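You operate a simulated robot arm through the tools that you are given. There is no shell and no other tool.

You run a simulated robot arm. Do the job below in one go: nothing can be reset, and whatever is moved stays where it is left.

Task
Set the grey press as the job card says.
Fine: the card stands on the press table; it gives power, seal, cool and the ball lever.

It is judged by the outcome, as a careful person would: the job done as asked, and still so three seconds after it is handed in. It fails if anything else is knocked over, pushed out of place, dropped, spilled or broken. Lids that push on must go on centred and level and be pressed home; caps that screw on are set level and turned clockwise until they are tight.

Robot
A 6-joint arm with a two-finger gripper, fixed in place. Base frame: the origin is at the foot of the arm, x ahead of it, y to its left, z up; the work surface is at about z = 0.74. Readings come in m, rad, newtons and seconds.
Its first joint turns from -2.897 to 2.897 rad. Payload 2.45 kg.
The tool frame sits at the grasp point between the pads (the TCP): z along the fingers, y along the line on which they close. The tips reach 0.02 m beyond it. Largest opening 0.14 m; the body of the gripper starts 0.168 m behind the TCP.
Orientation is that of the tool frame in the base frame, as a unit quaternion [x, y, z, w]. With the fingers straight down and closing along the base's y, the tool's x points along the base's -x, its y along +y and its z along -z.

Tools
- The arm moves only by the tool step_arm. Its argument "plan" is a list that holds one entry, the list of rows, each a list of 7 numbers: the shift along the tool's x, y, z in m, then the turn, a rotation vector about the tool's x, y, z in rad, then the finger opening in m, from 0 to 0.14. In form: [[[x, y, z, rx, ry, rz, grip], ...]]. A call has 1 to 20 rows; each row is the pose to reach, as a shift and turn from the pose commanded when the call began, along the tool's axes at that moment. Each row takes 0.2 s and may step no farther than 0.05 m and 0.15 rad from the row before; otherwise, or with a gripper value out of range, the whole call is refused. A pose out of reach is approached as far as the arm can. The call stops where the force on the tool passes 90 N (or 10 N more than at its start, if that is more) or the arm is blocked; 0.2 s more then pass. Each finger travels about 0.045 m/s and halts on what it meets, pressing with about 37 N; the grip force reading is that of the motor and also rises with nothing between the fingers. The clock runs only during rows and for 0.2 s after the last one: add rows that repeat a pose to give the fingers time. It gives the time, the measured TCP pose, the force on the tool (base axes), the opening and the grip force at its end, in the units of the frame above (readings bear some noise), with the torque about the TCP (base axes, N m) and any sound that the robot's microphone picked up.
- Cameras (640 x 400 px; columns grow to the right, rows downward): "scene" is fixed at [0.0455, 0.4925, 1.8946]; the picture's right is [-0.49, -0.87, 0.00], its down [-0.43, 0.24, -0.87] and it looks along [0.76, -0.42, -0.50] (base axes); focal length 332 px, centre (320, 200). "wrist" rides on the gripper at [0.078, 0.011, -0.209] in the tool frame; the picture's right is [-0.14, 0.99, 0.00], its down [-0.92, -0.13, -0.37] and it looks along [-0.36, -0.05, 0.93] (tool axes); focal length 280 px, centre (320, 200). There is no depth. A picture from a camera that has moved, and an enlarged one, comes with that camera's place and axes in the base frame and with its lens. The place of the scene camera against the robot may be out by one fixed shift of up to 0.025 m in any direction.
- grab_frame(camera): a new picture of that camera. The clock stands still meanwhile.
- zoom(camera, box): a new picture of the part [left, top, right, bottom] of that camera's present view, enlarged. The clock stands still meanwhile.
- job_done(): hands the job in; it is judged then, once.

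Places have to be worked out from the pictures, the camera data and where the tool is seen. Open the gripper and draw the arm clear of the work before you hand the job in, unless the task says otherwise.

The tools are called after ">>>" by a JSON object that holds its "op" and its "data". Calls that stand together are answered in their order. step_arm: Moves the arm, as the interface text tells. Its arguments: {"type":"object","properties":{"plan":{"type":"array","items":{"type":"array","items":{"type":"array","items":{"type":"number"}}}}},"required":["plan"]} The other tools are called the same way: grab_frame (camera) takes a picture; zoom (camera, box) takes an enlarged picture of a part of a camera's view; job_done () hands the job in.

At the start:

```text
clock: 0.0
eef_pos: [0.5579, -0.0987, 1.5614]
ee_rot: [-0.001, 1.0, -0.001, 0.0]
force: [-0.2, 1.2, 0.5]
torque: [-0.01, 0.02, -0.01]
grip_width: 0.14
grasp_force: 0.0
```

scene: 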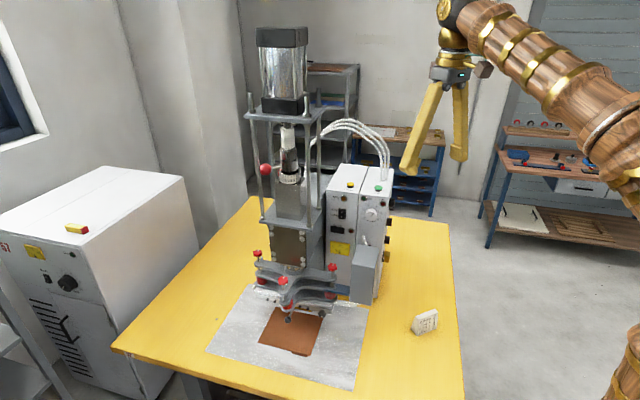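
wrist: 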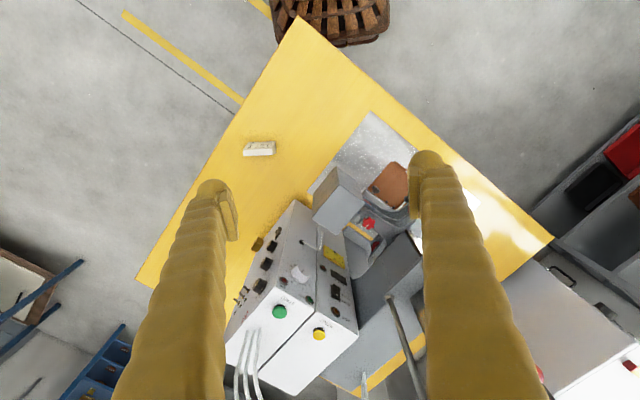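

I'll look closely at the card and the press in the scene view before moving anything.

>>> {"op": "zoom", "data": {"camera": "scene", "box": [395, 295, 455, 345]}}

>>> {"op": "zoom", "data": {"camera": "scene", "box": [310, 160, 410, 310]}}

>>> {"op": "zoom", "data": {"camera": "scene", "box": [230, 100, 400, 330]}}

>>> {"op": "zoom", "data": {"camera": "wrist", "box": [220, 130, 420, 400]}}

```text
8.00 times, centred on (425, 320) of scene
camera zoom: at [0.0455, 0.4925, 1.8946], right [-0.49, -0.87, 0.0], down [-0.43, 0.24, -0.87], along [0.76, -0.42, -0.5], focal length 2659 px, centre (-520, -760)
```

zoom: 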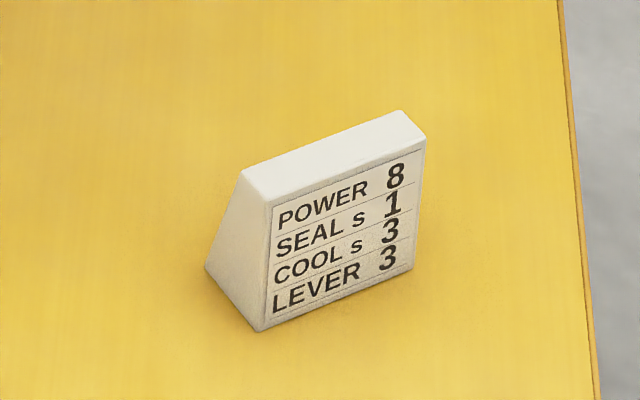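

```text
2.67 times, centred on (360, 235) of scene
camera zoom: at [0.0455, 0.4925, 1.8946], right [-0.49, -0.87, 0.0], down [-0.43, 0.24, -0.87], along [0.76, -0.42, -0.5], focal length 886 px, centre (213, 107)
```

zoom: 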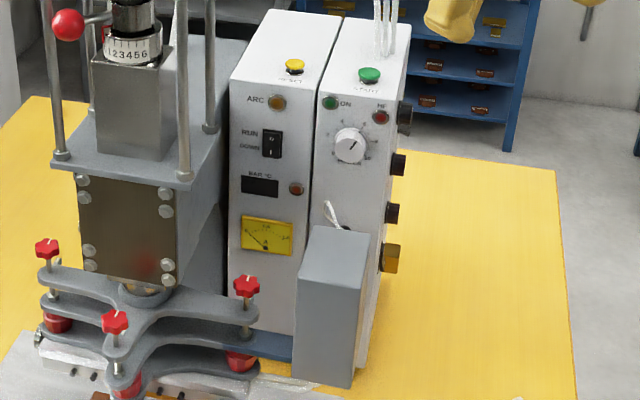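

```text
1.74 times, centred on (315, 215) of scene
camera zoom: at [0.0455, 0.4925, 1.8946], right [-0.49, -0.87, 0.0], down [-0.43, 0.24, -0.87], along [0.76, -0.42, -0.5], focal length 578 px, centre (329, 174)
```

zoom: 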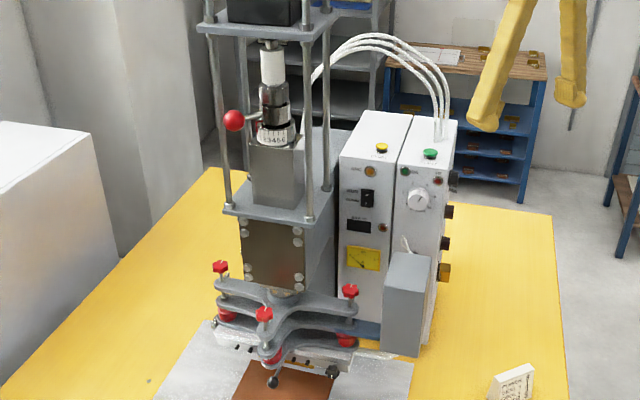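

```text
1.48 times, centred on (320, 265) of wrist
camera zoom: at [0.479, -0.0882, 1.7708], right [0.14, 0.99, 0.0], down [0.92, -0.13, 0.37], along [0.36, -0.05, -0.93], focal length 415 px, centre (320, 104)
```

zoom: 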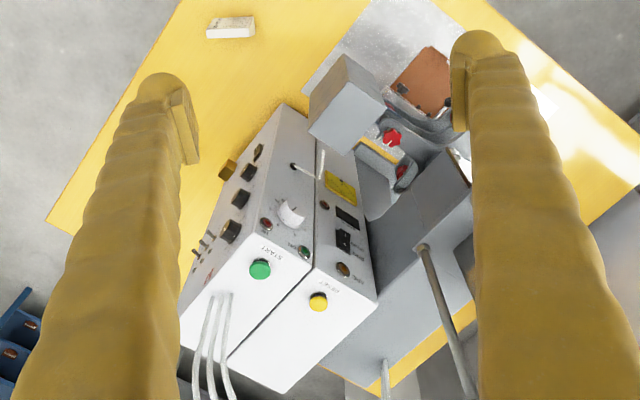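

The card reads POWER 8, SEAL 1 s, COOL 3 s, LEVER 3. I zoom in on each control to read its labels and present settings.

>>> {"op": "zoom", "data": {"camera": "scene", "box": [350, 190, 400, 221]}}

>>> {"op": "zoom", "data": {"camera": "scene", "box": [370, 190, 402, 270]}}

>>> {"op": "zoom", "data": {"camera": "scene", "box": [250, 120, 330, 190]}}

>>> {"op": "zoom", "data": {"camera": "wrist", "box": [230, 190, 370, 290]}}

>>> {"op": "zoom", "data": {"camera": "wrist", "box": [225, 225, 305, 315]}}

```text
12.80 times, centred on (375, 206) of scene
camera zoom: at [0.0455, 0.4925, 1.8946], right [-0.49, -0.87, 0.0], down [-0.43, 0.24, -0.87], along [0.76, -0.42, -0.5], focal length 4254 px, centre (-384, 130)
```

zoom: 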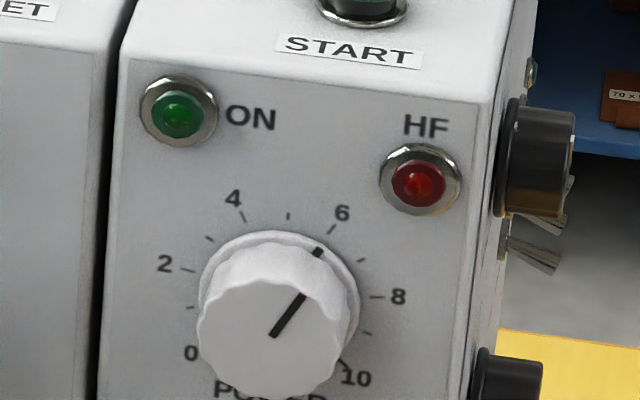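

```text
5.00 times, centred on (386, 230) of scene
camera zoom: at [0.0455, 0.4925, 1.8946], right [-0.49, -0.87, 0.0], down [-0.43, 0.24, -0.87], along [0.76, -0.42, -0.5], focal length 1662 px, centre (-10, 50)
```

zoom: 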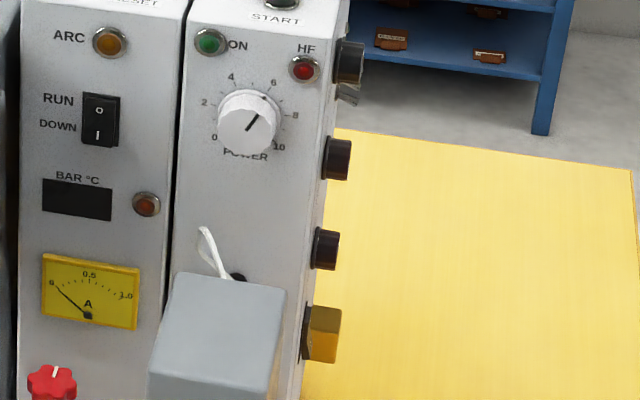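

```text
5.71 times, centred on (290, 155) of scene
camera zoom: at [0.0455, 0.4925, 1.8946], right [-0.49, -0.87, 0.0], down [-0.43, 0.24, -0.87], along [0.76, -0.42, -0.5], focal length 1899 px, centre (491, 457)
```

zoom: 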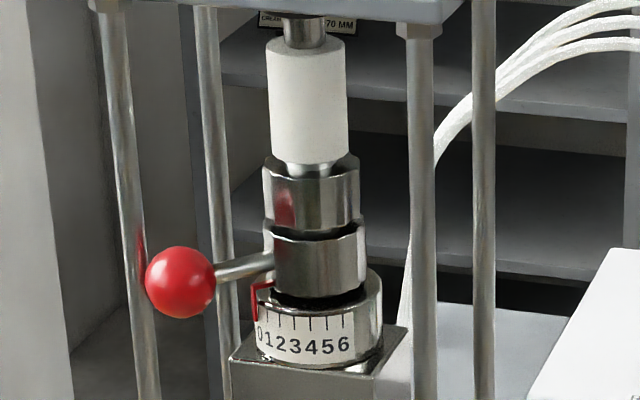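

```text
4.00 times, centred on (300, 240) of wrist
camera zoom: at [0.479, -0.0882, 1.7708], right [0.14, 0.99, 0.0], down [0.92, -0.13, 0.37], along [0.36, -0.05, -0.93], focal length 1122 px, centre (400, 40)
```

zoom: 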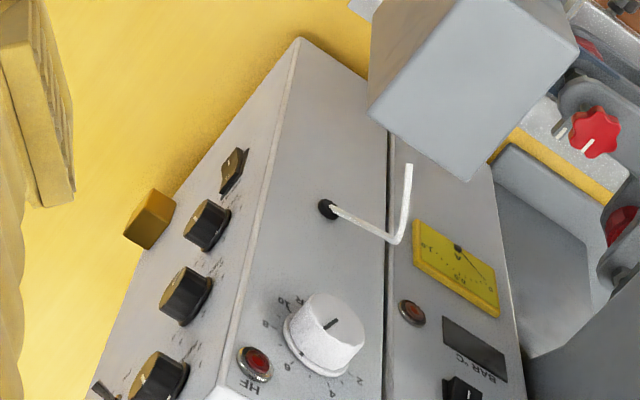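

```text
4.44 times, centred on (265, 270) of wrist
camera zoom: at [0.479, -0.0882, 1.7708], right [0.14, 0.99, 0.0], down [0.92, -0.13, 0.37], along [0.36, -0.05, -0.93], focal length 1246 px, centre (564, -111)
```

zoom: 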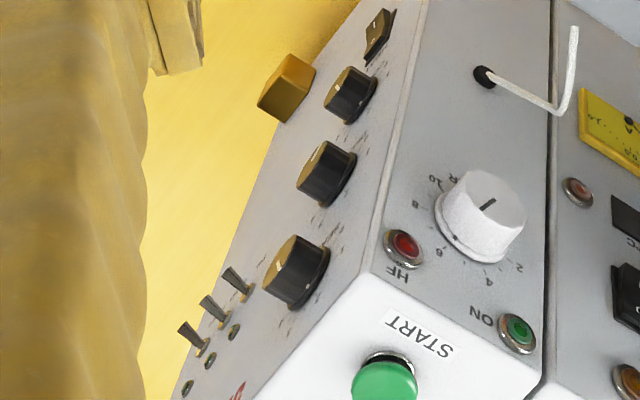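

The control box's front face looks towards about (-0.67, 0.74) and its side panel, with three black knobs, towards (-0.74, -0.67). The side knobs triangulate to about (0.86, -0.275), z 1.08 to 1.26. I swing the tool to a standoff facing the side panel so the wrist camera can read its labels.

>>> {"op": "step_arm", "data": {"plan": [[[-0.0064, -0.0223, 0.0244, -0.036, -0.0933, -0.036, 0.14], [-0.0128, -0.0445, 0.0489, -0.072, -0.1866, -0.072, 0.14], [-0.0191, -0.0668, 0.0733, -0.108, -0.2799, -0.108, 0.14], [-0.0255, -0.089, 0.0978, -0.1441, -0.3732, -0.1441, 0.14], [-0.0319, -0.1113, 0.1222, -0.1801, -0.4666, -0.1801, 0.14], [-0.0383, -0.1335, 0.1466, -0.2161, -0.5599, -0.2161, 0.14], [-0.0446, -0.1558, 0.1711, -0.2521, -0.6532, -0.2521, 0.14], [-0.051, -0.178, 0.1955, -0.2881, -0.7465, -0.2881, 0.14]]]}}

```text
clock: 1.8
eef_pos: [0.6108, -0.2765, 1.3663]
ee_rot: [-0.14, 0.911, 0.14, 0.362]
force: [0.2, -0.3, 0.0]
torque: [-0.05, 0.02, -0.04]
grip_width: 0.1399
grasp_force: 0.1
```

The swing is going as expected; I finish the second half of it to reach the horizontal viewing pose.

>>> {"op": "step_arm", "data": {"plan": [[[0.0161, -0.0265, 0.0132, -0.036, -0.0933, -0.036, 0.14], [0.0322, -0.0531, 0.0263, -0.072, -0.1866, -0.072, 0.14], [0.0483, -0.0796, 0.0395, -0.108, -0.2799, -0.108, 0.14], [0.0644, -0.1062, 0.0526, -0.1441, -0.3732, -0.1441, 0.14], [0.0804, -0.1327, 0.0658, -0.1801, -0.4666, -0.1801, 0.14], [0.0965, -0.1592, 0.0789, -0.2161, -0.5599, -0.2161, 0.14], [0.1126, -0.1858, 0.0921, -0.2521, -0.6532, -0.2521, 0.14], [0.1287, -0.2123, 0.1052, -0.2881, -0.7465, -0.2881, 0.14]]]}}

>>> {"op": "grab_frame", "data": {"camera": "wrist"}}

>>> {"op": "grab_frame", "data": {"camera": "scene"}}

```text
clock: 3.6
eef_pos: [0.659, -0.4568, 1.1716]
ee_rot: [-0.255, 0.659, 0.253, 0.661]
force: [0.0, -0.6, 0.1]
torque: [-0.05, 0.06, -0.02]
grip_width: 0.1401
grasp_force: 0.2
```

```text
taken
camera wrist: at [0.497, -0.5907, 1.0928], right [-0.67, 0.73, 0.13], down [-0.19, -0.34, 0.92], along [0.72, 0.59, 0.37], focal length 280 px, centre (320, 200)
```

wrist: 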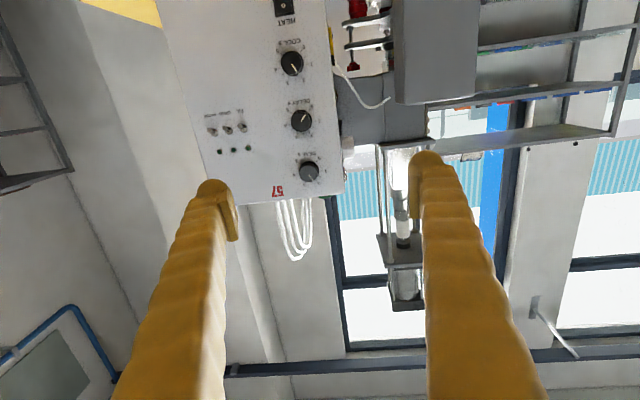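

```text
taken
```

scene: 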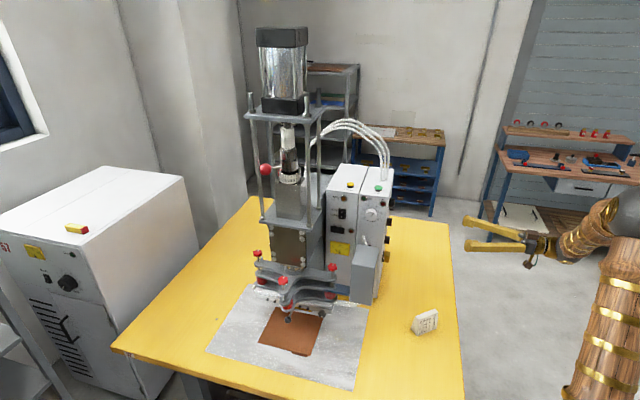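

Now the side panel is in view (upside down). I zoom in on its three knobs to read their labels and settings.

>>> {"op": "zoom", "data": {"camera": "wrist", "box": [255, 0, 335, 50]}}

>>> {"op": "zoom", "data": {"camera": "wrist", "box": [260, 35, 324, 85]}}

>>> {"op": "zoom", "data": {"camera": "wrist", "box": [268, 95, 332, 145]}}

>>> {"op": "zoom", "data": {"camera": "wrist", "box": [276, 145, 340, 195]}}

>>> {"op": "zoom", "data": {"camera": "wrist", "box": [190, 0, 350, 200]}}

```text
8.00 times, centred on (295, 25) of wrist
camera zoom: at [0.497, -0.5907, 1.0928], right [-0.67, 0.73, 0.13], down [-0.19, -0.34, 0.92], along [0.72, 0.59, 0.37], focal length 2243 px, centre (520, 1600)
```

zoom: 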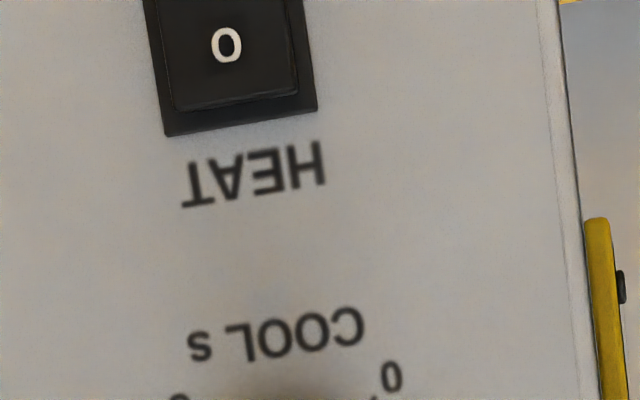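

```text
8.00 times, centred on (292, 60) of wrist
camera zoom: at [0.497, -0.5907, 1.0928], right [-0.67, 0.73, 0.13], down [-0.19, -0.34, 0.92], along [0.72, 0.59, 0.37], focal length 2243 px, centre (544, 1320)
```

zoom: 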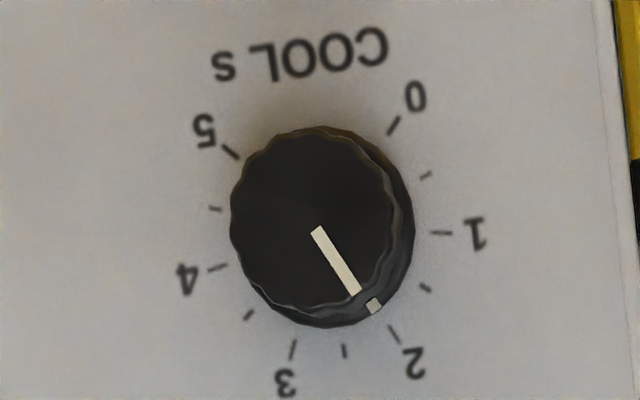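

```text
8.00 times, centred on (300, 120) of wrist
camera zoom: at [0.497, -0.5907, 1.0928], right [-0.67, 0.73, 0.13], down [-0.19, -0.34, 0.92], along [0.72, 0.59, 0.37], focal length 2243 px, centre (480, 840)
```

zoom: 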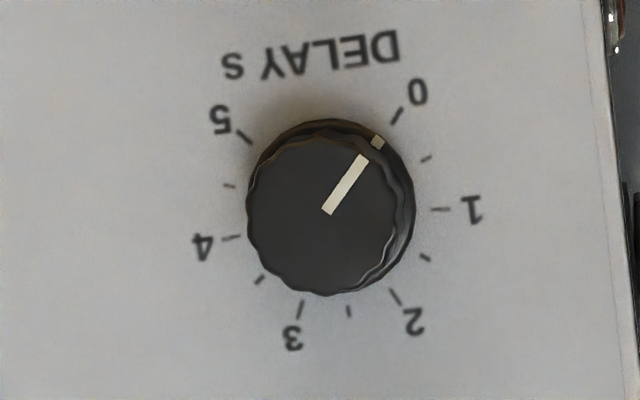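

```text
8.00 times, centred on (308, 170) of wrist
camera zoom: at [0.497, -0.5907, 1.0928], right [-0.67, 0.73, 0.13], down [-0.19, -0.34, 0.92], along [0.72, 0.59, 0.37], focal length 2243 px, centre (416, 440)
```

zoom: 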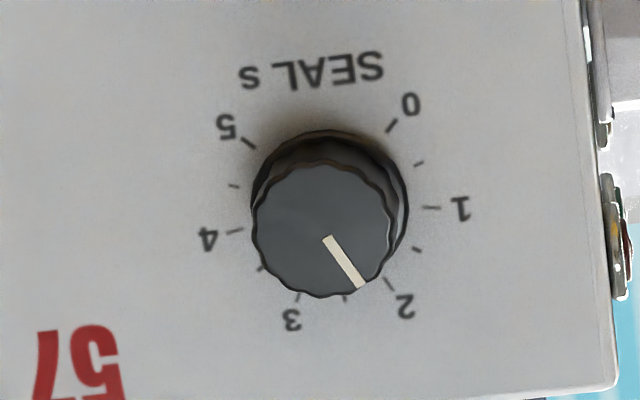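

```text
2.00 times, centred on (270, 100) of wrist
camera zoom: at [0.497, -0.5907, 1.0928], right [-0.67, 0.73, 0.13], down [-0.19, -0.34, 0.92], along [0.72, 0.59, 0.37], focal length 561 px, centre (420, 400)
```

zoom: 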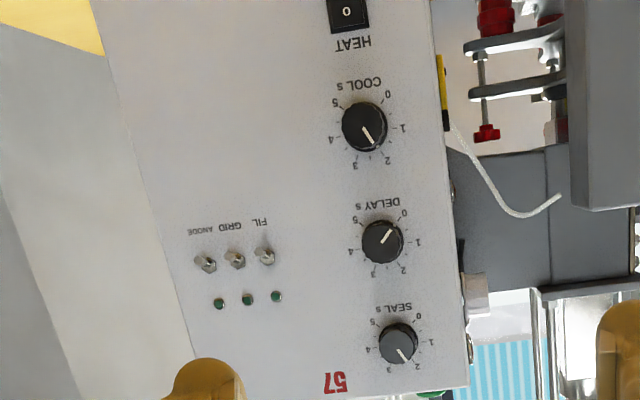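

The side panel from top to bottom has SEAL (about 2.05), DELAY (about 0.1, not to be touched) and COOL (about 2.05). Using the two wrist views I place SEAL at about (0.885, -0.290, 1.224) and COOL at about (0.885, -0.290, 1.049). I move in to 0.10 m in front of SEAL to refine this.

>>> {"op": "step_arm", "data": {"plan": [[[-0.0086, -0.0046, 0.03, 0, 0, 0, 0.14], [-0.0172, -0.0092, 0.06, 0, 0, 0, 0.14], [-0.0259, -0.0139, 0.09, 0, 0, 0, 0.14], [-0.0345, -0.0185, 0.12, 0, 0, 0, 0.14], [-0.0431, -0.0231, 0.15, 0, 0, 0, 0.14], [-0.0517, -0.0277, 0.18, 0, 0, 0, 0.14], [-0.0517, -0.0277, 0.18, 0, 0, 0, 0.14]]]}}

>>> {"op": "grab_frame", "data": {"camera": "wrist"}}

>>> {"op": "zoom", "data": {"camera": "wrist", "box": [250, 130, 390, 230]}}

```text
clock: 5.2
eef_pos: [0.8107, -0.3534, 1.2222]
ee_rot: [-0.255, 0.66, 0.254, 0.66]
force: [0.1, -0.2, 0.3]
torque: [0.01, -0.02, -0.03]
grip_width: 0.14
grasp_force: 0.0
```

```text
taken
camera wrist: at [0.6482, -0.4858, 1.1434], right [-0.67, 0.73, 0.14], down [-0.19, -0.34, 0.92], along [0.72, 0.59, 0.37], focal length 280 px, centre (320, 200)
```

wrist: 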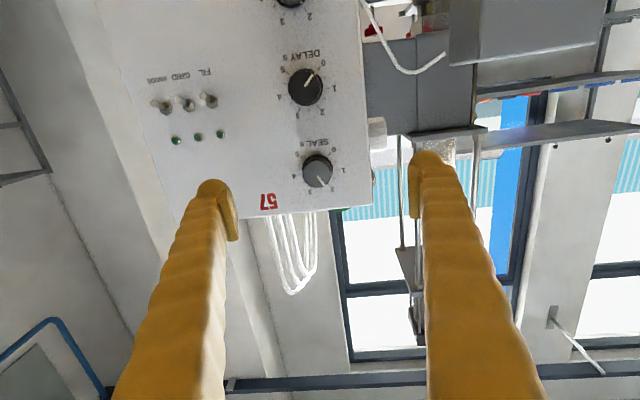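

```text
4.00 times, centred on (320, 180) of wrist
camera zoom: at [0.6482, -0.4858, 1.1434], right [-0.67, 0.73, 0.14], down [-0.19, -0.34, 0.92], along [0.72, 0.59, 0.37], focal length 1122 px, centre (320, 280)
```

zoom: 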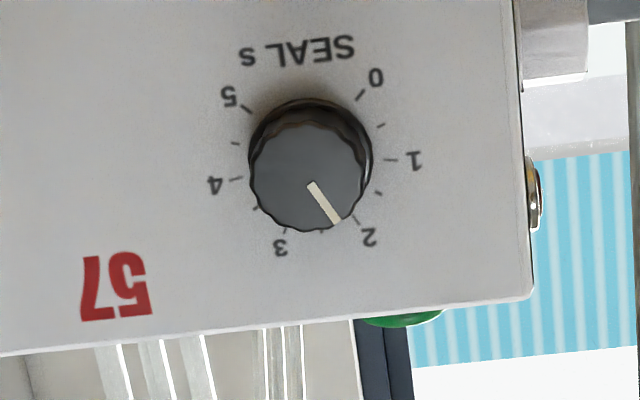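

I get a second viewpoint 0.10 m lower at the same standoff, to triangulate the panel and its knobs by parallax.

>>> {"op": "step_arm", "data": {"plan": [[[0.034, 0, 0, 0, 0, 0, 0.14], [0.067, 0, 0, 0, 0, 0, 0.14], [0.1, 0, 0, 0, 0, 0, 0.14], [0.1, 0, 0, 0, 0, 0, 0.14]]]}}

>>> {"op": "grab_frame", "data": {"camera": "wrist"}}

>>> {"op": "zoom", "data": {"camera": "wrist", "box": [225, 0, 385, 100]}}

>>> {"op": "zoom", "data": {"camera": "wrist", "box": [225, 90, 385, 190]}}

>>> {"op": "zoom", "data": {"camera": "wrist", "box": [225, 190, 385, 290]}}

```text
clock: 6.2
eef_pos: [0.8123, -0.3526, 1.1217]
ee_rot: [-0.255, 0.66, 0.254, 0.66]
force: [0.8, -0.3, -0.2]
torque: [-0.01, -0.04, -0.02]
grip_width: 0.1401
grasp_force: 0.0
```

```text
taken
camera wrist: at [0.6493, -0.4842, 1.044], right [-0.67, 0.73, 0.14], down [-0.19, -0.34, 0.92], along [0.72, 0.59, 0.37], focal length 280 px, centre (320, 200)
```

wrist: 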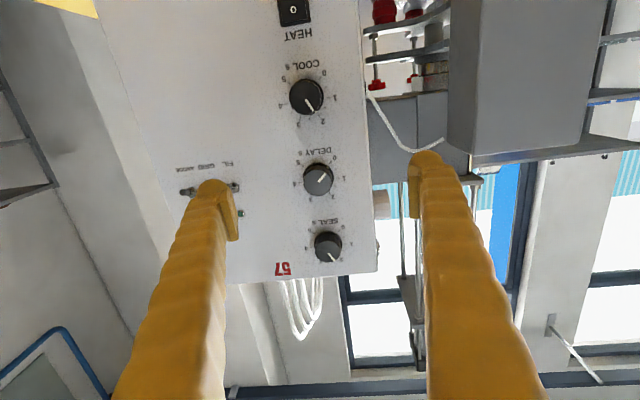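

```text
4.00 times, centred on (305, 50) of wrist
camera zoom: at [0.6493, -0.4842, 1.044], right [-0.67, 0.73, 0.14], down [-0.19, -0.34, 0.92], along [0.72, 0.59, 0.37], focal length 1122 px, centre (380, 800)
```

zoom: 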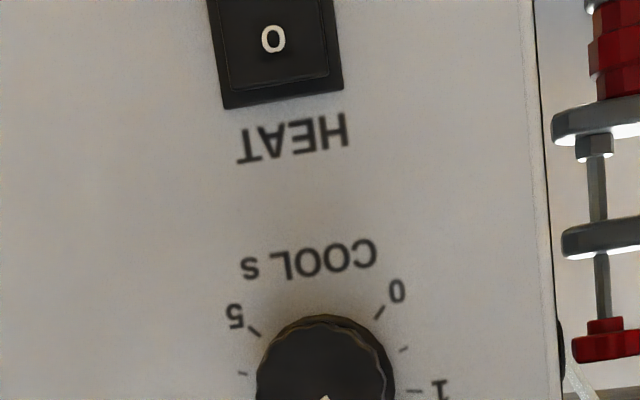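

```text
4.00 times, centred on (305, 140) of wrist
camera zoom: at [0.6493, -0.4842, 1.044], right [-0.67, 0.73, 0.14], down [-0.19, -0.34, 0.92], along [0.72, 0.59, 0.37], focal length 1122 px, centre (380, 440)
```

zoom: 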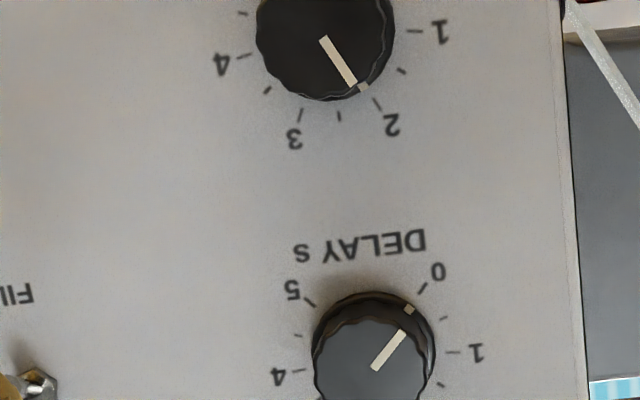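

```text
4.00 times, centred on (305, 240) of wrist
camera zoom: at [0.6493, -0.4842, 1.044], right [-0.67, 0.73, 0.14], down [-0.19, -0.34, 0.92], along [0.72, 0.59, 0.37], focal length 1122 px, centre (380, 40)
```

zoom: 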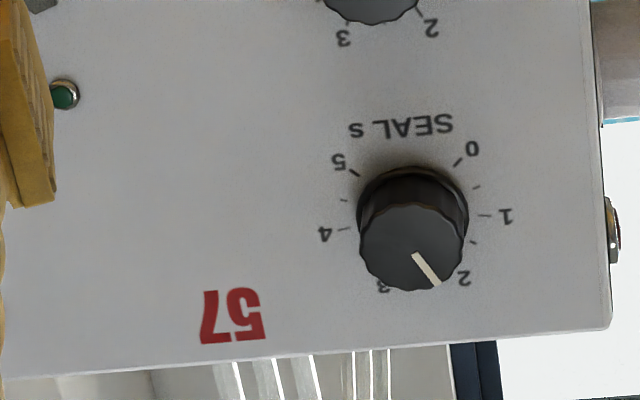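

Triangulated well now: SEAL base centre (0.8944, -0.2822, 1.2275), DELAY z 1.138, COOL (0.8943, -0.2821, 1.048), knobs about 33 mm wide standing about 21 mm proud. I go to a standoff straight in front of SEAL with the fingers at 0.06 m.

>>> {"op": "step_arm", "data": {"plan": [[[-0.035, -0.001, 0.0, 0, 0, 0, 0.12], [-0.07, -0.002, 0.01, 0, 0, 0, 0.1], [-0.1058, -0.0029, 0.022, 0, 0, 0, 0.08], [-0.1058, -0.0029, 0.033, 0, 0, 0, 0.06], [-0.1058, -0.0029, 0.033, 0, 0, 0, 0.06], [-0.1058, -0.0029, 0.033, 0, 0, 0, 0.06]]]}}

>>> {"op": "grab_frame", "data": {"camera": "wrist"}}

>>> {"op": "zoom", "data": {"camera": "wrist", "box": [260, 120, 380, 195]}}

```text
clock: 7.6
eef_pos: [0.8366, -0.3357, 1.2264]
ee_rot: [-0.254, 0.66, 0.254, 0.66]
force: [0.2, -0.5, 0.6]
torque: [-0.02, -0.03, -0.02]
grip_width: 0.0601
grasp_force: 0.2
```

```text
taken
camera wrist: at [0.6757, -0.4674, 1.1485], right [-0.67, 0.73, 0.14], down [-0.19, -0.34, 0.92], along [0.72, 0.59, 0.37], focal length 280 px, centre (320, 200)
```

wrist: 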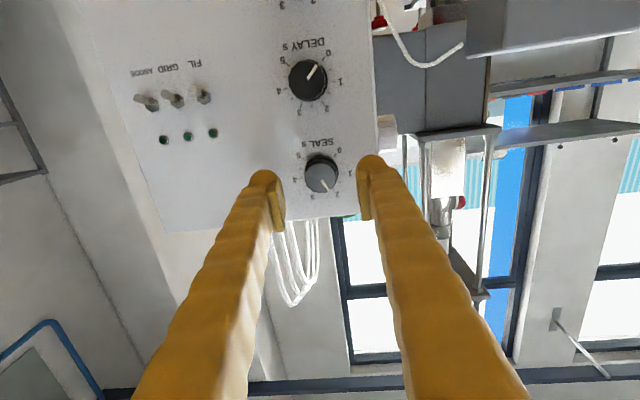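

```text
5.33 times, centred on (320, 158) of wrist
camera zoom: at [0.6757, -0.4674, 1.1485], right [-0.67, 0.73, 0.14], down [-0.19, -0.34, 0.92], along [0.72, 0.59, 0.37], focal length 1495 px, centre (320, 427)
```

zoom: 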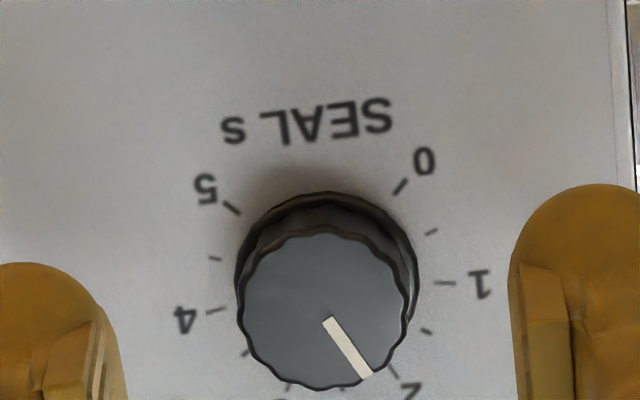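

The fingers straddle SEAL, lateral error about 1 mm. I advance 52 mm so the fingertips stop about 6 mm short of the panel, still open.

>>> {"op": "step_arm", "data": {"plan": [[[-0.001, 0.001, 0.018, 0, 0, 0, 0.06], [-0.001, 0.001, 0.036, 0, 0, 0, 0.06], [-0.001, 0.001, 0.046, 0, 0, 0, 0.06], [-0.001, 0.001, 0.052, 0, 0, 0, 0.06], [-0.001, 0.001, 0.052, 0, 0, 0, 0.06]]]}}

>>> {"op": "grab_frame", "data": {"camera": "wrist"}}

>>> {"op": "zoom", "data": {"camera": "wrist", "box": [260, 120, 380, 195]}}

```text
clock: 8.8
eef_pos: [0.8756, -0.3006, 1.2278]
ee_rot: [-0.254, 0.66, 0.254, 0.66]
force: [-0.3, 0.2, -0.4]
torque: [-0.01, 0.0, 0.03]
grip_width: 0.0598
grasp_force: 0.0
```

```text
taken
camera wrist: at [0.7126, -0.4321, 1.1506], right [-0.67, 0.73, 0.14], down [-0.19, -0.34, 0.92], along [0.72, 0.59, 0.37], focal length 280 px, centre (320, 200)
```

wrist: 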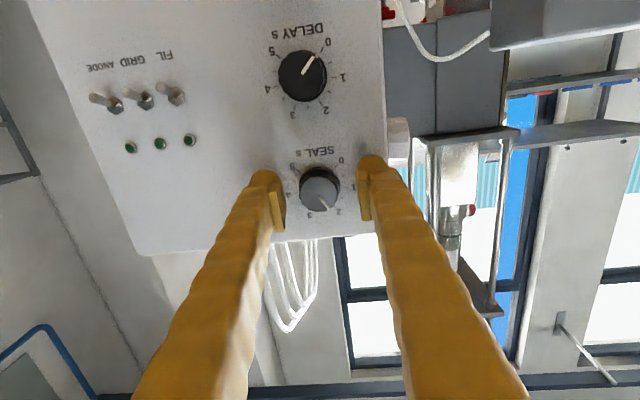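

```text
5.33 times, centred on (320, 158) of wrist
camera zoom: at [0.7126, -0.4321, 1.1506], right [-0.67, 0.73, 0.14], down [-0.19, -0.34, 0.92], along [0.72, 0.59, 0.37], focal length 1495 px, centre (320, 427)
```

zoom: 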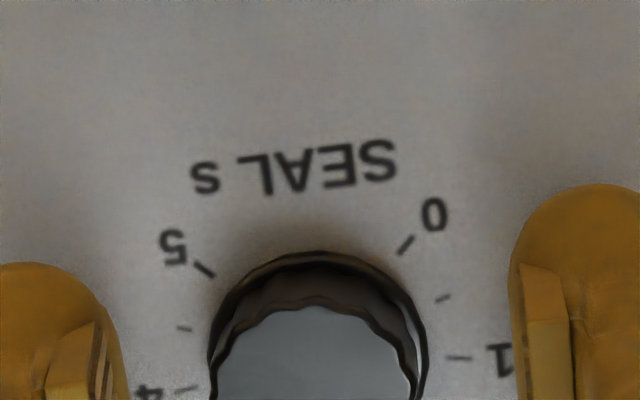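

The knob sits centred between the fingers. I close on it gently and check the reading.

>>> {"op": "step_arm", "data": {"plan": [[[0, 0, 0, 0, 0, 0, 0.045], [0, 0, 0, 0, 0, 0, 0.03], [0, 0, 0, 0, 0, 0, 0.025], [0, 0, 0, 0, 0, 0, 0.025], [0, 0, 0, 0, 0, 0, 0.025]]]}}

>>> {"op": "zoom", "data": {"camera": "wrist", "box": [260, 150, 380, 225]}}

```text
clock: 10.0
eef_pos: [0.8741, -0.2999, 1.2284]
ee_rot: [-0.255, 0.66, 0.254, 0.66]
force: [12.4, -6.8, 1.1]
torque: [0.02, 0.01, -0.07]
grip_width: 0.034
grasp_force: 6.9
```

```text
5.33 times, centred on (320, 188) of wrist
camera zoom: at [0.7127, -0.4323, 1.1505], right [-0.66, 0.73, 0.14], down [-0.19, -0.34, 0.92], along [0.72, 0.59, 0.37], focal length 1495 px, centre (320, 267)
```

zoom: 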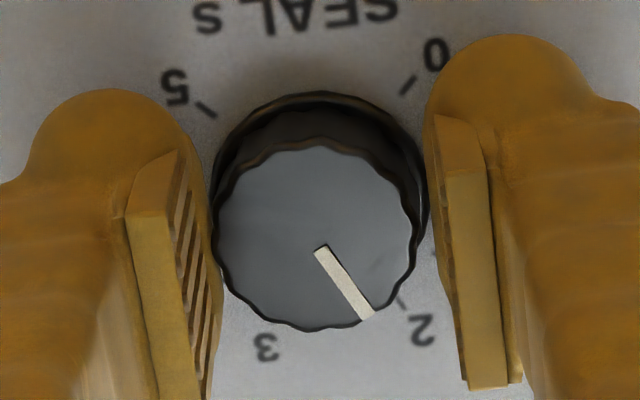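

The fingers have met the knob at 0.034 m with a small sideways load; I hold a little longer to see whether it settles.

>>> {"op": "step_arm", "data": {"plan": [[[0, 0, 0, 0, 0, 0, 0.02], [0, 0, 0, 0, 0, 0, 0.02], [0, 0, 0, 0, 0, 0, 0.02]]]}}

```text
clock: 10.8
eef_pos: [0.8749, -0.3001, 1.2265]
ee_rot: [-0.255, 0.66, 0.254, 0.66]
force: [16.1, -12.1, 1.0]
torque: [0.03, -0.02, -0.11]
grip_width: 0.0338
grasp_force: 10.3
```

The sideways load (about 20 N toward tool -y) says one finger is bearing alone, so I shift the tool about 1 mm that way to centre it.

>>> {"op": "step_arm", "data": {"plan": [[[0, -0.0005, 0, 0, 0, 0, 0.02], [0, -0.001, 0, 0, 0, 0, 0.02], [0, -0.001, 0, 0, 0, 0, 0.02]]]}}

>>> {"op": "zoom", "data": {"camera": "wrist", "box": [260, 150, 380, 225]}}

```text
clock: 11.6
eef_pos: [0.8759, -0.3001, 1.2281]
ee_rot: [-0.254, 0.66, 0.254, 0.66]
force: [2.9, -14.6, 4.8]
torque: [0.06, -0.06, -0.07]
grip_width: 0.0319
grasp_force: 45.2
```

```text
5.33 times, centred on (320, 188) of wrist
camera zoom: at [0.7134, -0.433, 1.1502], right [-0.67, 0.73, 0.14], down [-0.19, -0.34, 0.92], along [0.72, 0.59, 0.37], focal length 1495 px, centre (320, 267)
```

zoom: 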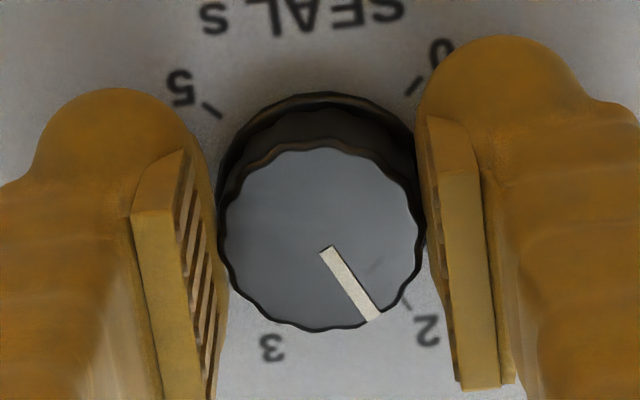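

Now both fingers bear (0.032 m, 45 N). I turn the knob counter-clockwise, first about half of the needed turn, watching the forces.

>>> {"op": "step_arm", "data": {"plan": [[[0, 0, 0, 0, 0, -0.1, 0.02], [0, 0, 0, 0, 0, -0.2, 0.02], [0, 0, 0, 0, 0, -0.3, 0.02], [0, 0, 0, 0, 0, -0.4, 0.02], [0, 0, 0, 0, 0, -0.5, 0.02], [0, 0, 0, 0, 0, -0.5, 0.02]]]}}

>>> {"op": "grab_frame", "data": {"camera": "wrist"}}

>>> {"op": "zoom", "data": {"camera": "wrist", "box": [260, 150, 380, 225]}}

```text
clock: 13.0
eef_pos: [0.8762, -0.3009, 1.2283]
ee_rot: [-0.41, 0.576, 0.082, 0.703]
force: [53.8, -39.8, 25.6]
torque: [0.09, 0.12, -0.54]
grip_width: 0.0319
grasp_force: 45.0
```

```text
taken
camera wrist: at [0.7396, -0.4621, 1.1547], right [-0.63, 0.69, -0.36], down [-0.5, 0.0, 0.87], along [0.6, 0.72, 0.35], focal length 280 px, centre (320, 200)
```

wrist: 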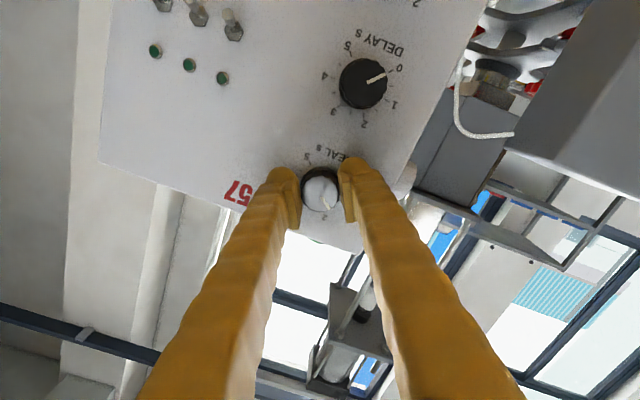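

```text
5.33 times, centred on (320, 188) of wrist
camera zoom: at [0.7396, -0.4621, 1.1547], right [-0.63, 0.69, -0.36], down [-0.5, 0.0, 0.87], along [0.6, 0.72, 0.35], focal length 1495 px, centre (320, 267)
```

zoom: 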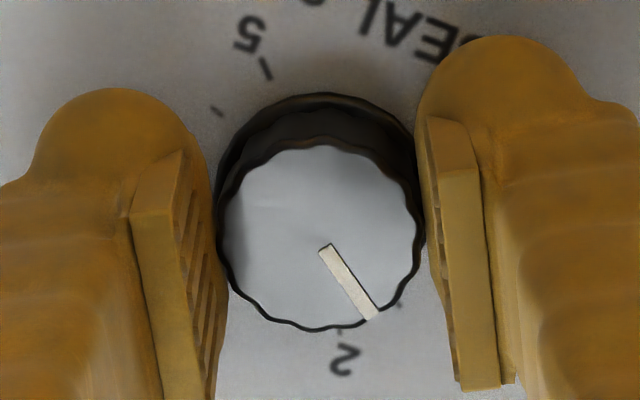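

The knob follows the fingers, but the sideways load has risen to about 70 N along tool -y, so my turning axis is slightly off the knob's axis. I relieve it with a small shift along tool -y and see how it responds.

>>> {"op": "step_arm", "data": {"plan": [[[0, -0.0005, 0, 0, 0, 0, 0.02], [0, -0.001, 0, 0, 0, 0, 0.02], [0, -0.001, 0, 0, 0, 0, 0.02]]]}}

```text
clock: 13.8
eef_pos: [0.8755, -0.2994, 1.2284]
ee_rot: [-0.409, 0.576, 0.083, 0.702]
force: [4.6, -47.4, 20.1]
torque: [0.28, -0.17, -0.38]
grip_width: 0.0319
grasp_force: 44.9
```

That cut the load from 70 to 43 N (about 27 N per mm), so I shift another 1.5 mm the same way.

>>> {"op": "step_arm", "data": {"plan": [[[0, -0.0008, 0, 0, 0, 0, 0.02], [0, -0.0015, 0, 0, 0, 0, 0.02], [0, -0.0015, 0, 0, 0, 0, 0.02]]]}}

```text
clock: 14.6
eef_pos: [0.8766, -0.3001, 1.2287]
ee_rot: [-0.41, 0.576, 0.084, 0.702]
force: [-35.4, -27.1, -5.1]
torque: [-0.02, 0.02, 0.24]
grip_width: 0.0318
grasp_force: 44.7
```

The sideways load is gone; what remains is about 45 N along the tool axis. I back off about 1 mm axially to relieve it.

>>> {"op": "step_arm", "data": {"plan": [[[0, 0, -0.0005, 0, 0, 0, 0.02], [0, 0, -0.001, 0, 0, 0, 0.02], [0, 0, -0.001, 0, 0, 0, 0.02]]]}}

```text
clock: 15.4
eef_pos: [0.8766, -0.3009, 1.229]
ee_rot: [-0.41, 0.576, 0.084, 0.702]
force: [4.5, 13.5, -15.1]
torque: [-0.1, 0.08, 0.15]
grip_width: 0.0317
grasp_force: 45.4
```

Loads are small now. I finish the counter-clockwise turn (another 0.495 rad), this time turning about a point about 3.7 mm above the TCP, where the knob's axis seems to lie.

>>> {"op": "step_arm", "data": {"plan": [[[0, -0.0004, 0, 0, 0, -0.1, 0.02], [-0.0001, -0.0007, 0, 0, 0, -0.2, 0.02], [-0.0002, -0.0011, 0, 0, 0, -0.3, 0.02], [-0.0003, -0.0014, 0, 0, 0, -0.4, 0.02], [-0.0004, -0.0018, 0, 0, 0, -0.495, 0.02], [-0.0004, -0.0018, 0, 0, 0, -0.495, 0.02]]]}}

>>> {"op": "zoom", "data": {"camera": "wrist", "box": [260, 150, 380, 225]}}

```text
clock: 16.8
eef_pos: [0.8826, -0.308, 1.2431]
ee_rot: [-0.492, 0.513, -0.014, 0.703]
force: [-22.5, 45.7, -47.4]
torque: [0.13, 0.18, 0.13]
grip_width: 0.0655
grasp_force: 34.4
out of reach, approached as far as the arm can: row 3, 4, 5, 6
```

```text
5.33 times, centred on (320, 188) of wrist
camera zoom: at [0.7609, -0.4851, 1.1836], right [-0.55, 0.58, -0.6], down [-0.64, 0.17, 0.75], along [0.54, 0.8, 0.28], focal length 1495 px, centre (320, 267)
```

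zoom: 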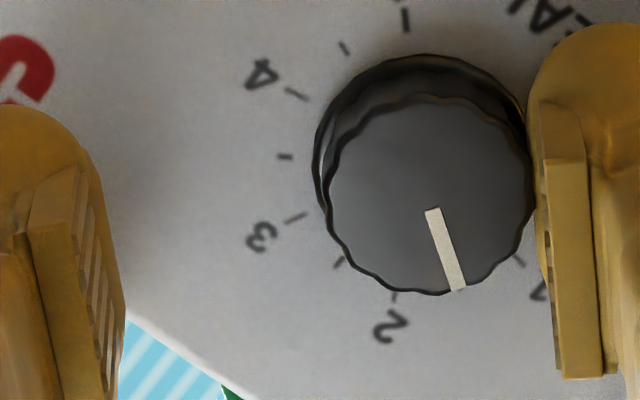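

The arm ran out of wrist travel partway and the hand slid off-centre; the knob is now at about 1.4. I open the fingers at once to take the load off the knob, before anything else.

>>> {"op": "step_arm", "data": {"plan": [[[0, 0, 0, 0, 0, 0, 0.1], [0, 0, 0, 0, 0, 0, 0.11], [0, 0, 0, 0, 0, 0, 0.11]]]}}

>>> {"op": "grab_frame", "data": {"camera": "wrist"}}

```text
clock: 17.6
eef_pos: [0.8833, -0.3095, 1.2458]
ee_rot: [-0.491, 0.513, -0.016, 0.704]
force: [0.9, -0.5, -0.1]
torque: [0.02, 0.0, -0.01]
grip_width: 0.11
grasp_force: 0.1
```

```text
taken
camera wrist: at [0.7606, -0.4863, 1.1848], right [-0.54, 0.58, -0.6], down [-0.65, 0.17, 0.74], along [0.54, 0.79, 0.29], focal length 280 px, centre (320, 200)
```

wrist: 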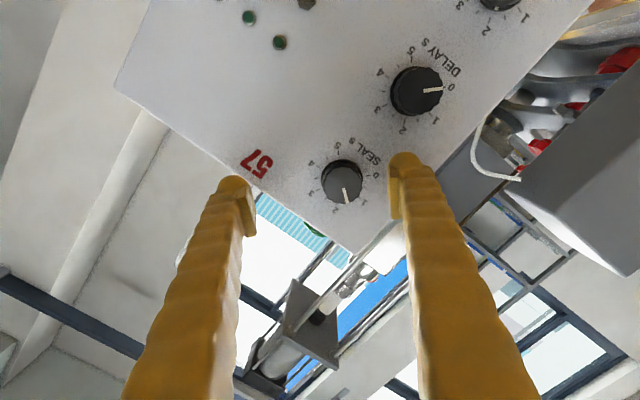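

Free of load. I retreat straight out from the panel, then unwind the wrist.

>>> {"op": "step_arm", "data": {"plan": [[[0, 0, -0.02, 0, 0, 0, 0.11], [0, 0, -0.04, 0, 0, 0, 0.11], [0, 0, -0.06, 0, 0, 0, 0.11], [0, 0, -0.06, 0, 0, 0.12, 0.11], [0, 0, -0.06, 0, 0, 0.24, 0.11], [0, 0, -0.06, 0, 0, 0.36, 0.11], [0, 0, -0.06, 0, 0, 0.48, 0.11], [0, 0, -0.06, 0, 0, 0.6, 0.11], [0, 0, -0.06, 0, 0, 0.6, 0.11]]]}}

>>> {"op": "grab_frame", "data": {"camera": "wrist"}}

>>> {"op": "zoom", "data": {"camera": "wrist", "box": [260, 120, 380, 195]}}

```text
clock: 19.6
eef_pos: [0.8406, -0.3493, 1.2455]
ee_rot: [-0.316, 0.636, 0.193, 0.677]
force: [0.1, -0.3, -0.3]
torque: [-0.02, 0.01, -0.01]
grip_width: 0.1101
grasp_force: 0.1
```

```text
taken
camera wrist: at [0.6873, -0.4939, 1.1683], right [-0.68, 0.74, -0.04], down [-0.29, -0.21, 0.93], along [0.68, 0.64, 0.36], focal length 280 px, centre (320, 200)
```

wrist: 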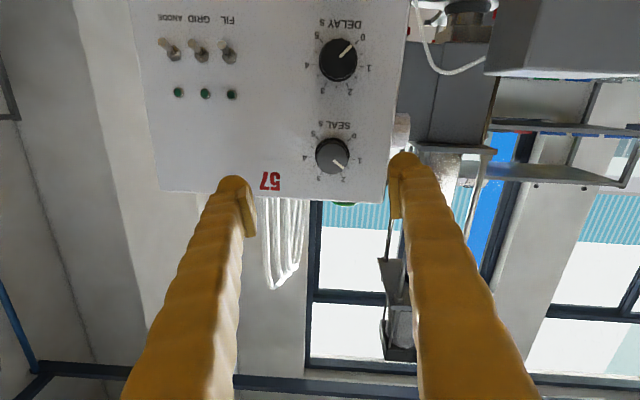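

```text
5.33 times, centred on (320, 158) of wrist
camera zoom: at [0.6873, -0.4939, 1.1683], right [-0.68, 0.74, -0.04], down [-0.29, -0.21, 0.93], along [0.68, 0.64, 0.36], focal length 1495 px, centre (320, 427)
```

zoom: 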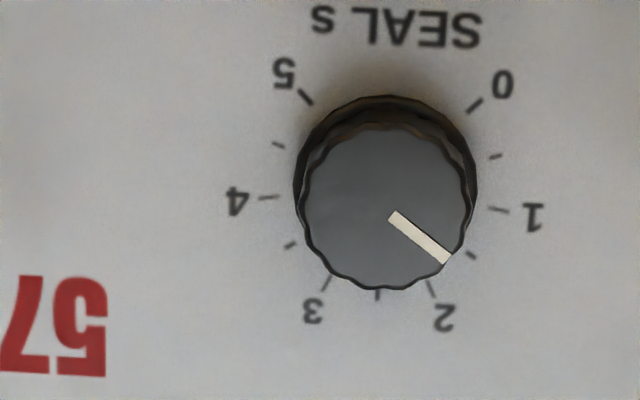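

SEAL now reads about 1.48, so another 0.45 rad counter-clockwise is needed. The wrist limit lies near -0.78 rad of roll, so I pre-roll the hand to about +0.3 rad and re-align in front of the knob at standoff.

>>> {"op": "step_arm", "data": {"plan": [[[0.0026, 0.0029, 0.002, 0.0008, -0.0016, 0.097, 0.1], [0.0051, 0.0057, 0.004, 0.0017, -0.0032, 0.193, 0.085], [0.0077, 0.0086, 0.006, 0.0025, -0.0049, 0.29, 0.07], [0.0102, 0.0114, 0.008, 0.0034, -0.0065, 0.386, 0.06], [0.0128, 0.0143, 0.0101, 0.0042, -0.0081, 0.483, 0.06], [0.0128, 0.0143, 0.0101, 0.0042, -0.0081, 0.483, 0.06], [0.0128, 0.0143, 0.0101, 0.0042, -0.0081, 0.483, 0.06]]]}}

>>> {"op": "grab_frame", "data": {"camera": "wrist"}}

>>> {"op": "zoom", "data": {"camera": "wrist", "box": [260, 120, 380, 195]}}

```text
clock: 21.2
eef_pos: [0.8371, -0.3331, 1.2303]
ee_rot: [-0.153, 0.691, 0.35, 0.614]
force: [-0.3, -0.7, -0.6]
torque: [-0.02, -0.03, -0.02]
grip_width: 0.06
grasp_force: 0.0
```

```text
taken
camera wrist: at [0.6605, -0.4496, 1.1593], right [-0.61, 0.67, 0.42], down [-0.01, -0.54, 0.84], along [0.79, 0.51, 0.33], focal length 280 px, centre (320, 200)
```

wrist: 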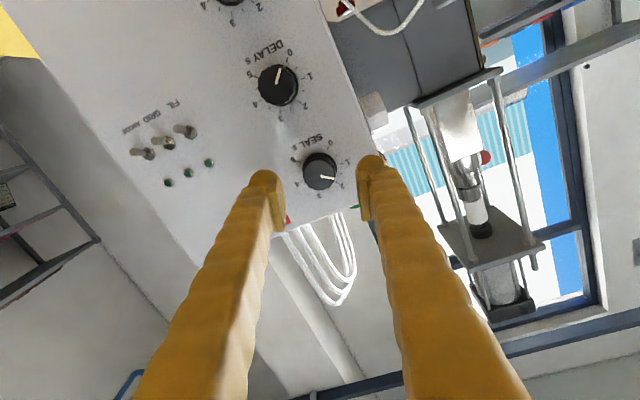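

```text
5.33 times, centred on (320, 158) of wrist
camera zoom: at [0.6605, -0.4496, 1.1593], right [-0.61, 0.67, 0.42], down [-0.01, -0.54, 0.84], along [0.79, 0.51, 0.33], focal length 1495 px, centre (320, 427)
```

zoom: 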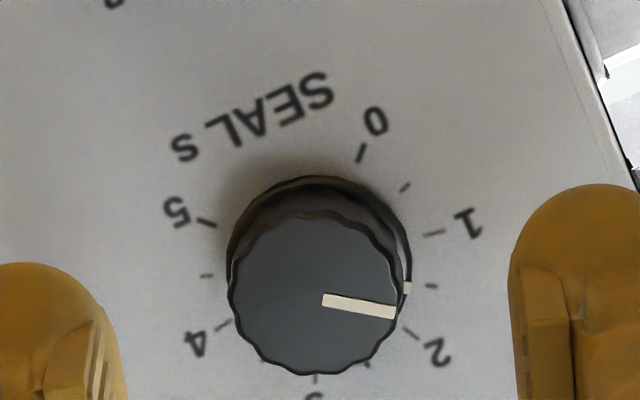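

By the wrist view the SEAL axis lies within about 0.5 mm of the tool axis at this pre-rolled pose. I advance 50 mm and close on the knob.

>>> {"op": "step_arm", "data": {"plan": [[[0, 0, 0.018, 0, 0, 0, 0.06], [0, 0, 0.036, 0, 0, 0, 0.06], [0, 0, 0.045, 0, 0, 0, 0.06], [0, 0, 0.05, 0, 0, 0, 0.06], [0, 0, 0.05, 0, 0, 0, 0.06], [0, 0, 0.05, 0, 0, 0, 0.045], [0, 0, 0.05, 0, 0, 0, 0.036], [0, 0, 0.05, 0, 0, 0, 0.03], [0, 0, 0.05, 0, 0, 0, 0.03], [0, 0, 0.05, 0, 0, 0, 0.03]]]}}

>>> {"op": "zoom", "data": {"camera": "wrist", "box": [260, 150, 380, 225]}}

```text
clock: 23.4
eef_pos: [0.877, -0.3004, 1.2304]
ee_rot: [-0.154, 0.69, 0.35, 0.614]
force: [-3.3, 3.3, 1.9]
torque: [0.03, -0.04, 0.05]
grip_width: 0.0335
grasp_force: 1.8
```

```text
5.33 times, centred on (320, 188) of wrist
camera zoom: at [0.6991, -0.4164, 1.1586], right [-0.61, 0.67, 0.42], down [-0.01, -0.54, 0.84], along [0.79, 0.51, 0.33], focal length 1495 px, centre (320, 267)
```

zoom: 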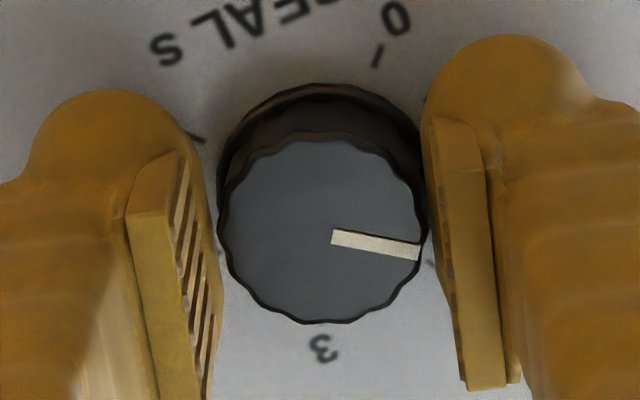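

The +y finger touches a bit first, so I shift +0.7 mm along tool y and close firmly.

>>> {"op": "step_arm", "data": {"plan": [[[0, 0.0004, 0, 0, 0, 0, 0.033], [0, 0.0007, 0, 0, 0, 0, 0.03], [0, 0.0007, 0, 0, 0, 0, 0.02], [0, 0.0007, 0, 0, 0, 0, 0.02], [0, 0.0007, 0, 0, 0, 0, 0.02]]]}}

```text
clock: 24.6
eef_pos: [0.8752, -0.2987, 1.2293]
ee_rot: [-0.154, 0.691, 0.349, 0.614]
force: [3.2, -6.8, -4.5]
torque: [-0.02, 0.04, 0.03]
grip_width: 0.0318
grasp_force: 44.8
```

Both fingers grip evenly now. I turn counter-clockwise 0.2 rad first and check the load.

>>> {"op": "step_arm", "data": {"plan": [[[0, 0, 0, 0, 0, -0.07, 0.02], [0, 0, 0, 0, 0, -0.14, 0.02], [0, 0, 0, 0, 0, -0.2, 0.02], [0, 0, 0, 0, 0, -0.2, 0.02]]]}}

```text
clock: 25.6
eef_pos: [0.8768, -0.3004, 1.2295]
ee_rot: [-0.223, 0.672, 0.287, 0.646]
force: [34.1, -8.2, 9.5]
torque: [0.07, -0.03, -0.16]
grip_width: 0.0318
grasp_force: 45.5
```

Load rises along tool -y again, consistent with the knob axis lying about 3.5 mm towards tool -x, so I follow that arc for the remaining 0.25 rad.

>>> {"op": "step_arm", "data": {"plan": [[[0, -0.0008, 0, 0, 0, 0, 0.02], [0, -0.0011, 0, 0, 0, -0.08, 0.02], [0, -0.0014, 0, 0, 0, -0.16, 0.02], [-0.0001, -0.0017, 0, 0, 0, -0.25, 0.02], [-0.0001, -0.0017, 0, 0, 0, -0.25, 0.02]]]}}

>>> {"op": "zoom", "data": {"camera": "wrist", "box": [260, 150, 380, 225]}}

```text
clock: 26.8
eef_pos: [0.8752, -0.2994, 1.2297]
ee_rot: [-0.304, 0.639, 0.204, 0.677]
force: [-26.0, 8.3, 16.0]
torque: [0.07, -0.1, 0.41]
grip_width: 0.0318
grasp_force: 44.8
```

```text
5.33 times, centred on (320, 188) of wrist
camera zoom: at [0.7224, -0.442, 1.1514], right [-0.67, 0.74, -0.01], down [-0.28, -0.24, 0.93], along [0.68, 0.63, 0.37], focal length 1495 px, centre (320, 267)
```

zoom: 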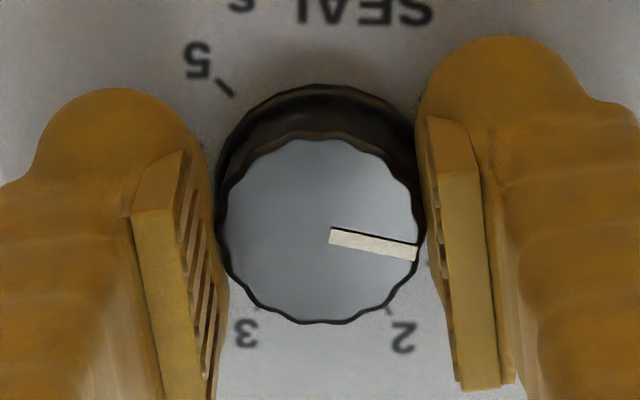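

The turn is done; I open the fingers, back straight out and read the setting.

>>> {"op": "step_arm", "data": {"plan": [[[0, 0, 0, 0, 0, 0, 0.04], [0, 0, 0, 0, 0, 0, 0.06], [0, 0, 0, 0, 0, 0, 0.06], [0, 0, -0.02, 0, 0, 0, 0.06], [0, 0, -0.04, 0, 0, 0, 0.06], [0, 0, -0.06, 0, 0, 0, 0.06], [0, 0, -0.08, 0, 0, 0, 0.1], [0, 0, -0.08, 0, 0, 0, 0.1]]]}}

>>> {"op": "zoom", "data": {"camera": "wrist", "box": [260, 120, 380, 195]}}

```text
clock: 28.6
eef_pos: [0.8177, -0.3533, 1.2302]
ee_rot: [-0.304, 0.639, 0.205, 0.676]
force: [-0.1, 0.9, -0.4]
torque: [0.01, 0.0, 0.01]
grip_width: 0.1001
grasp_force: 0.0
```

```text
5.33 times, centred on (320, 158) of wrist
camera zoom: at [0.6644, -0.4955, 1.1522], right [-0.67, 0.74, -0.01], down [-0.28, -0.24, 0.93], along [0.69, 0.63, 0.37], focal length 1495 px, centre (320, 427)
```

zoom: 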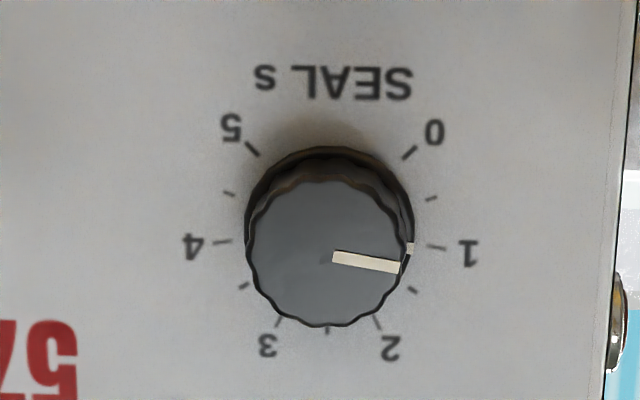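

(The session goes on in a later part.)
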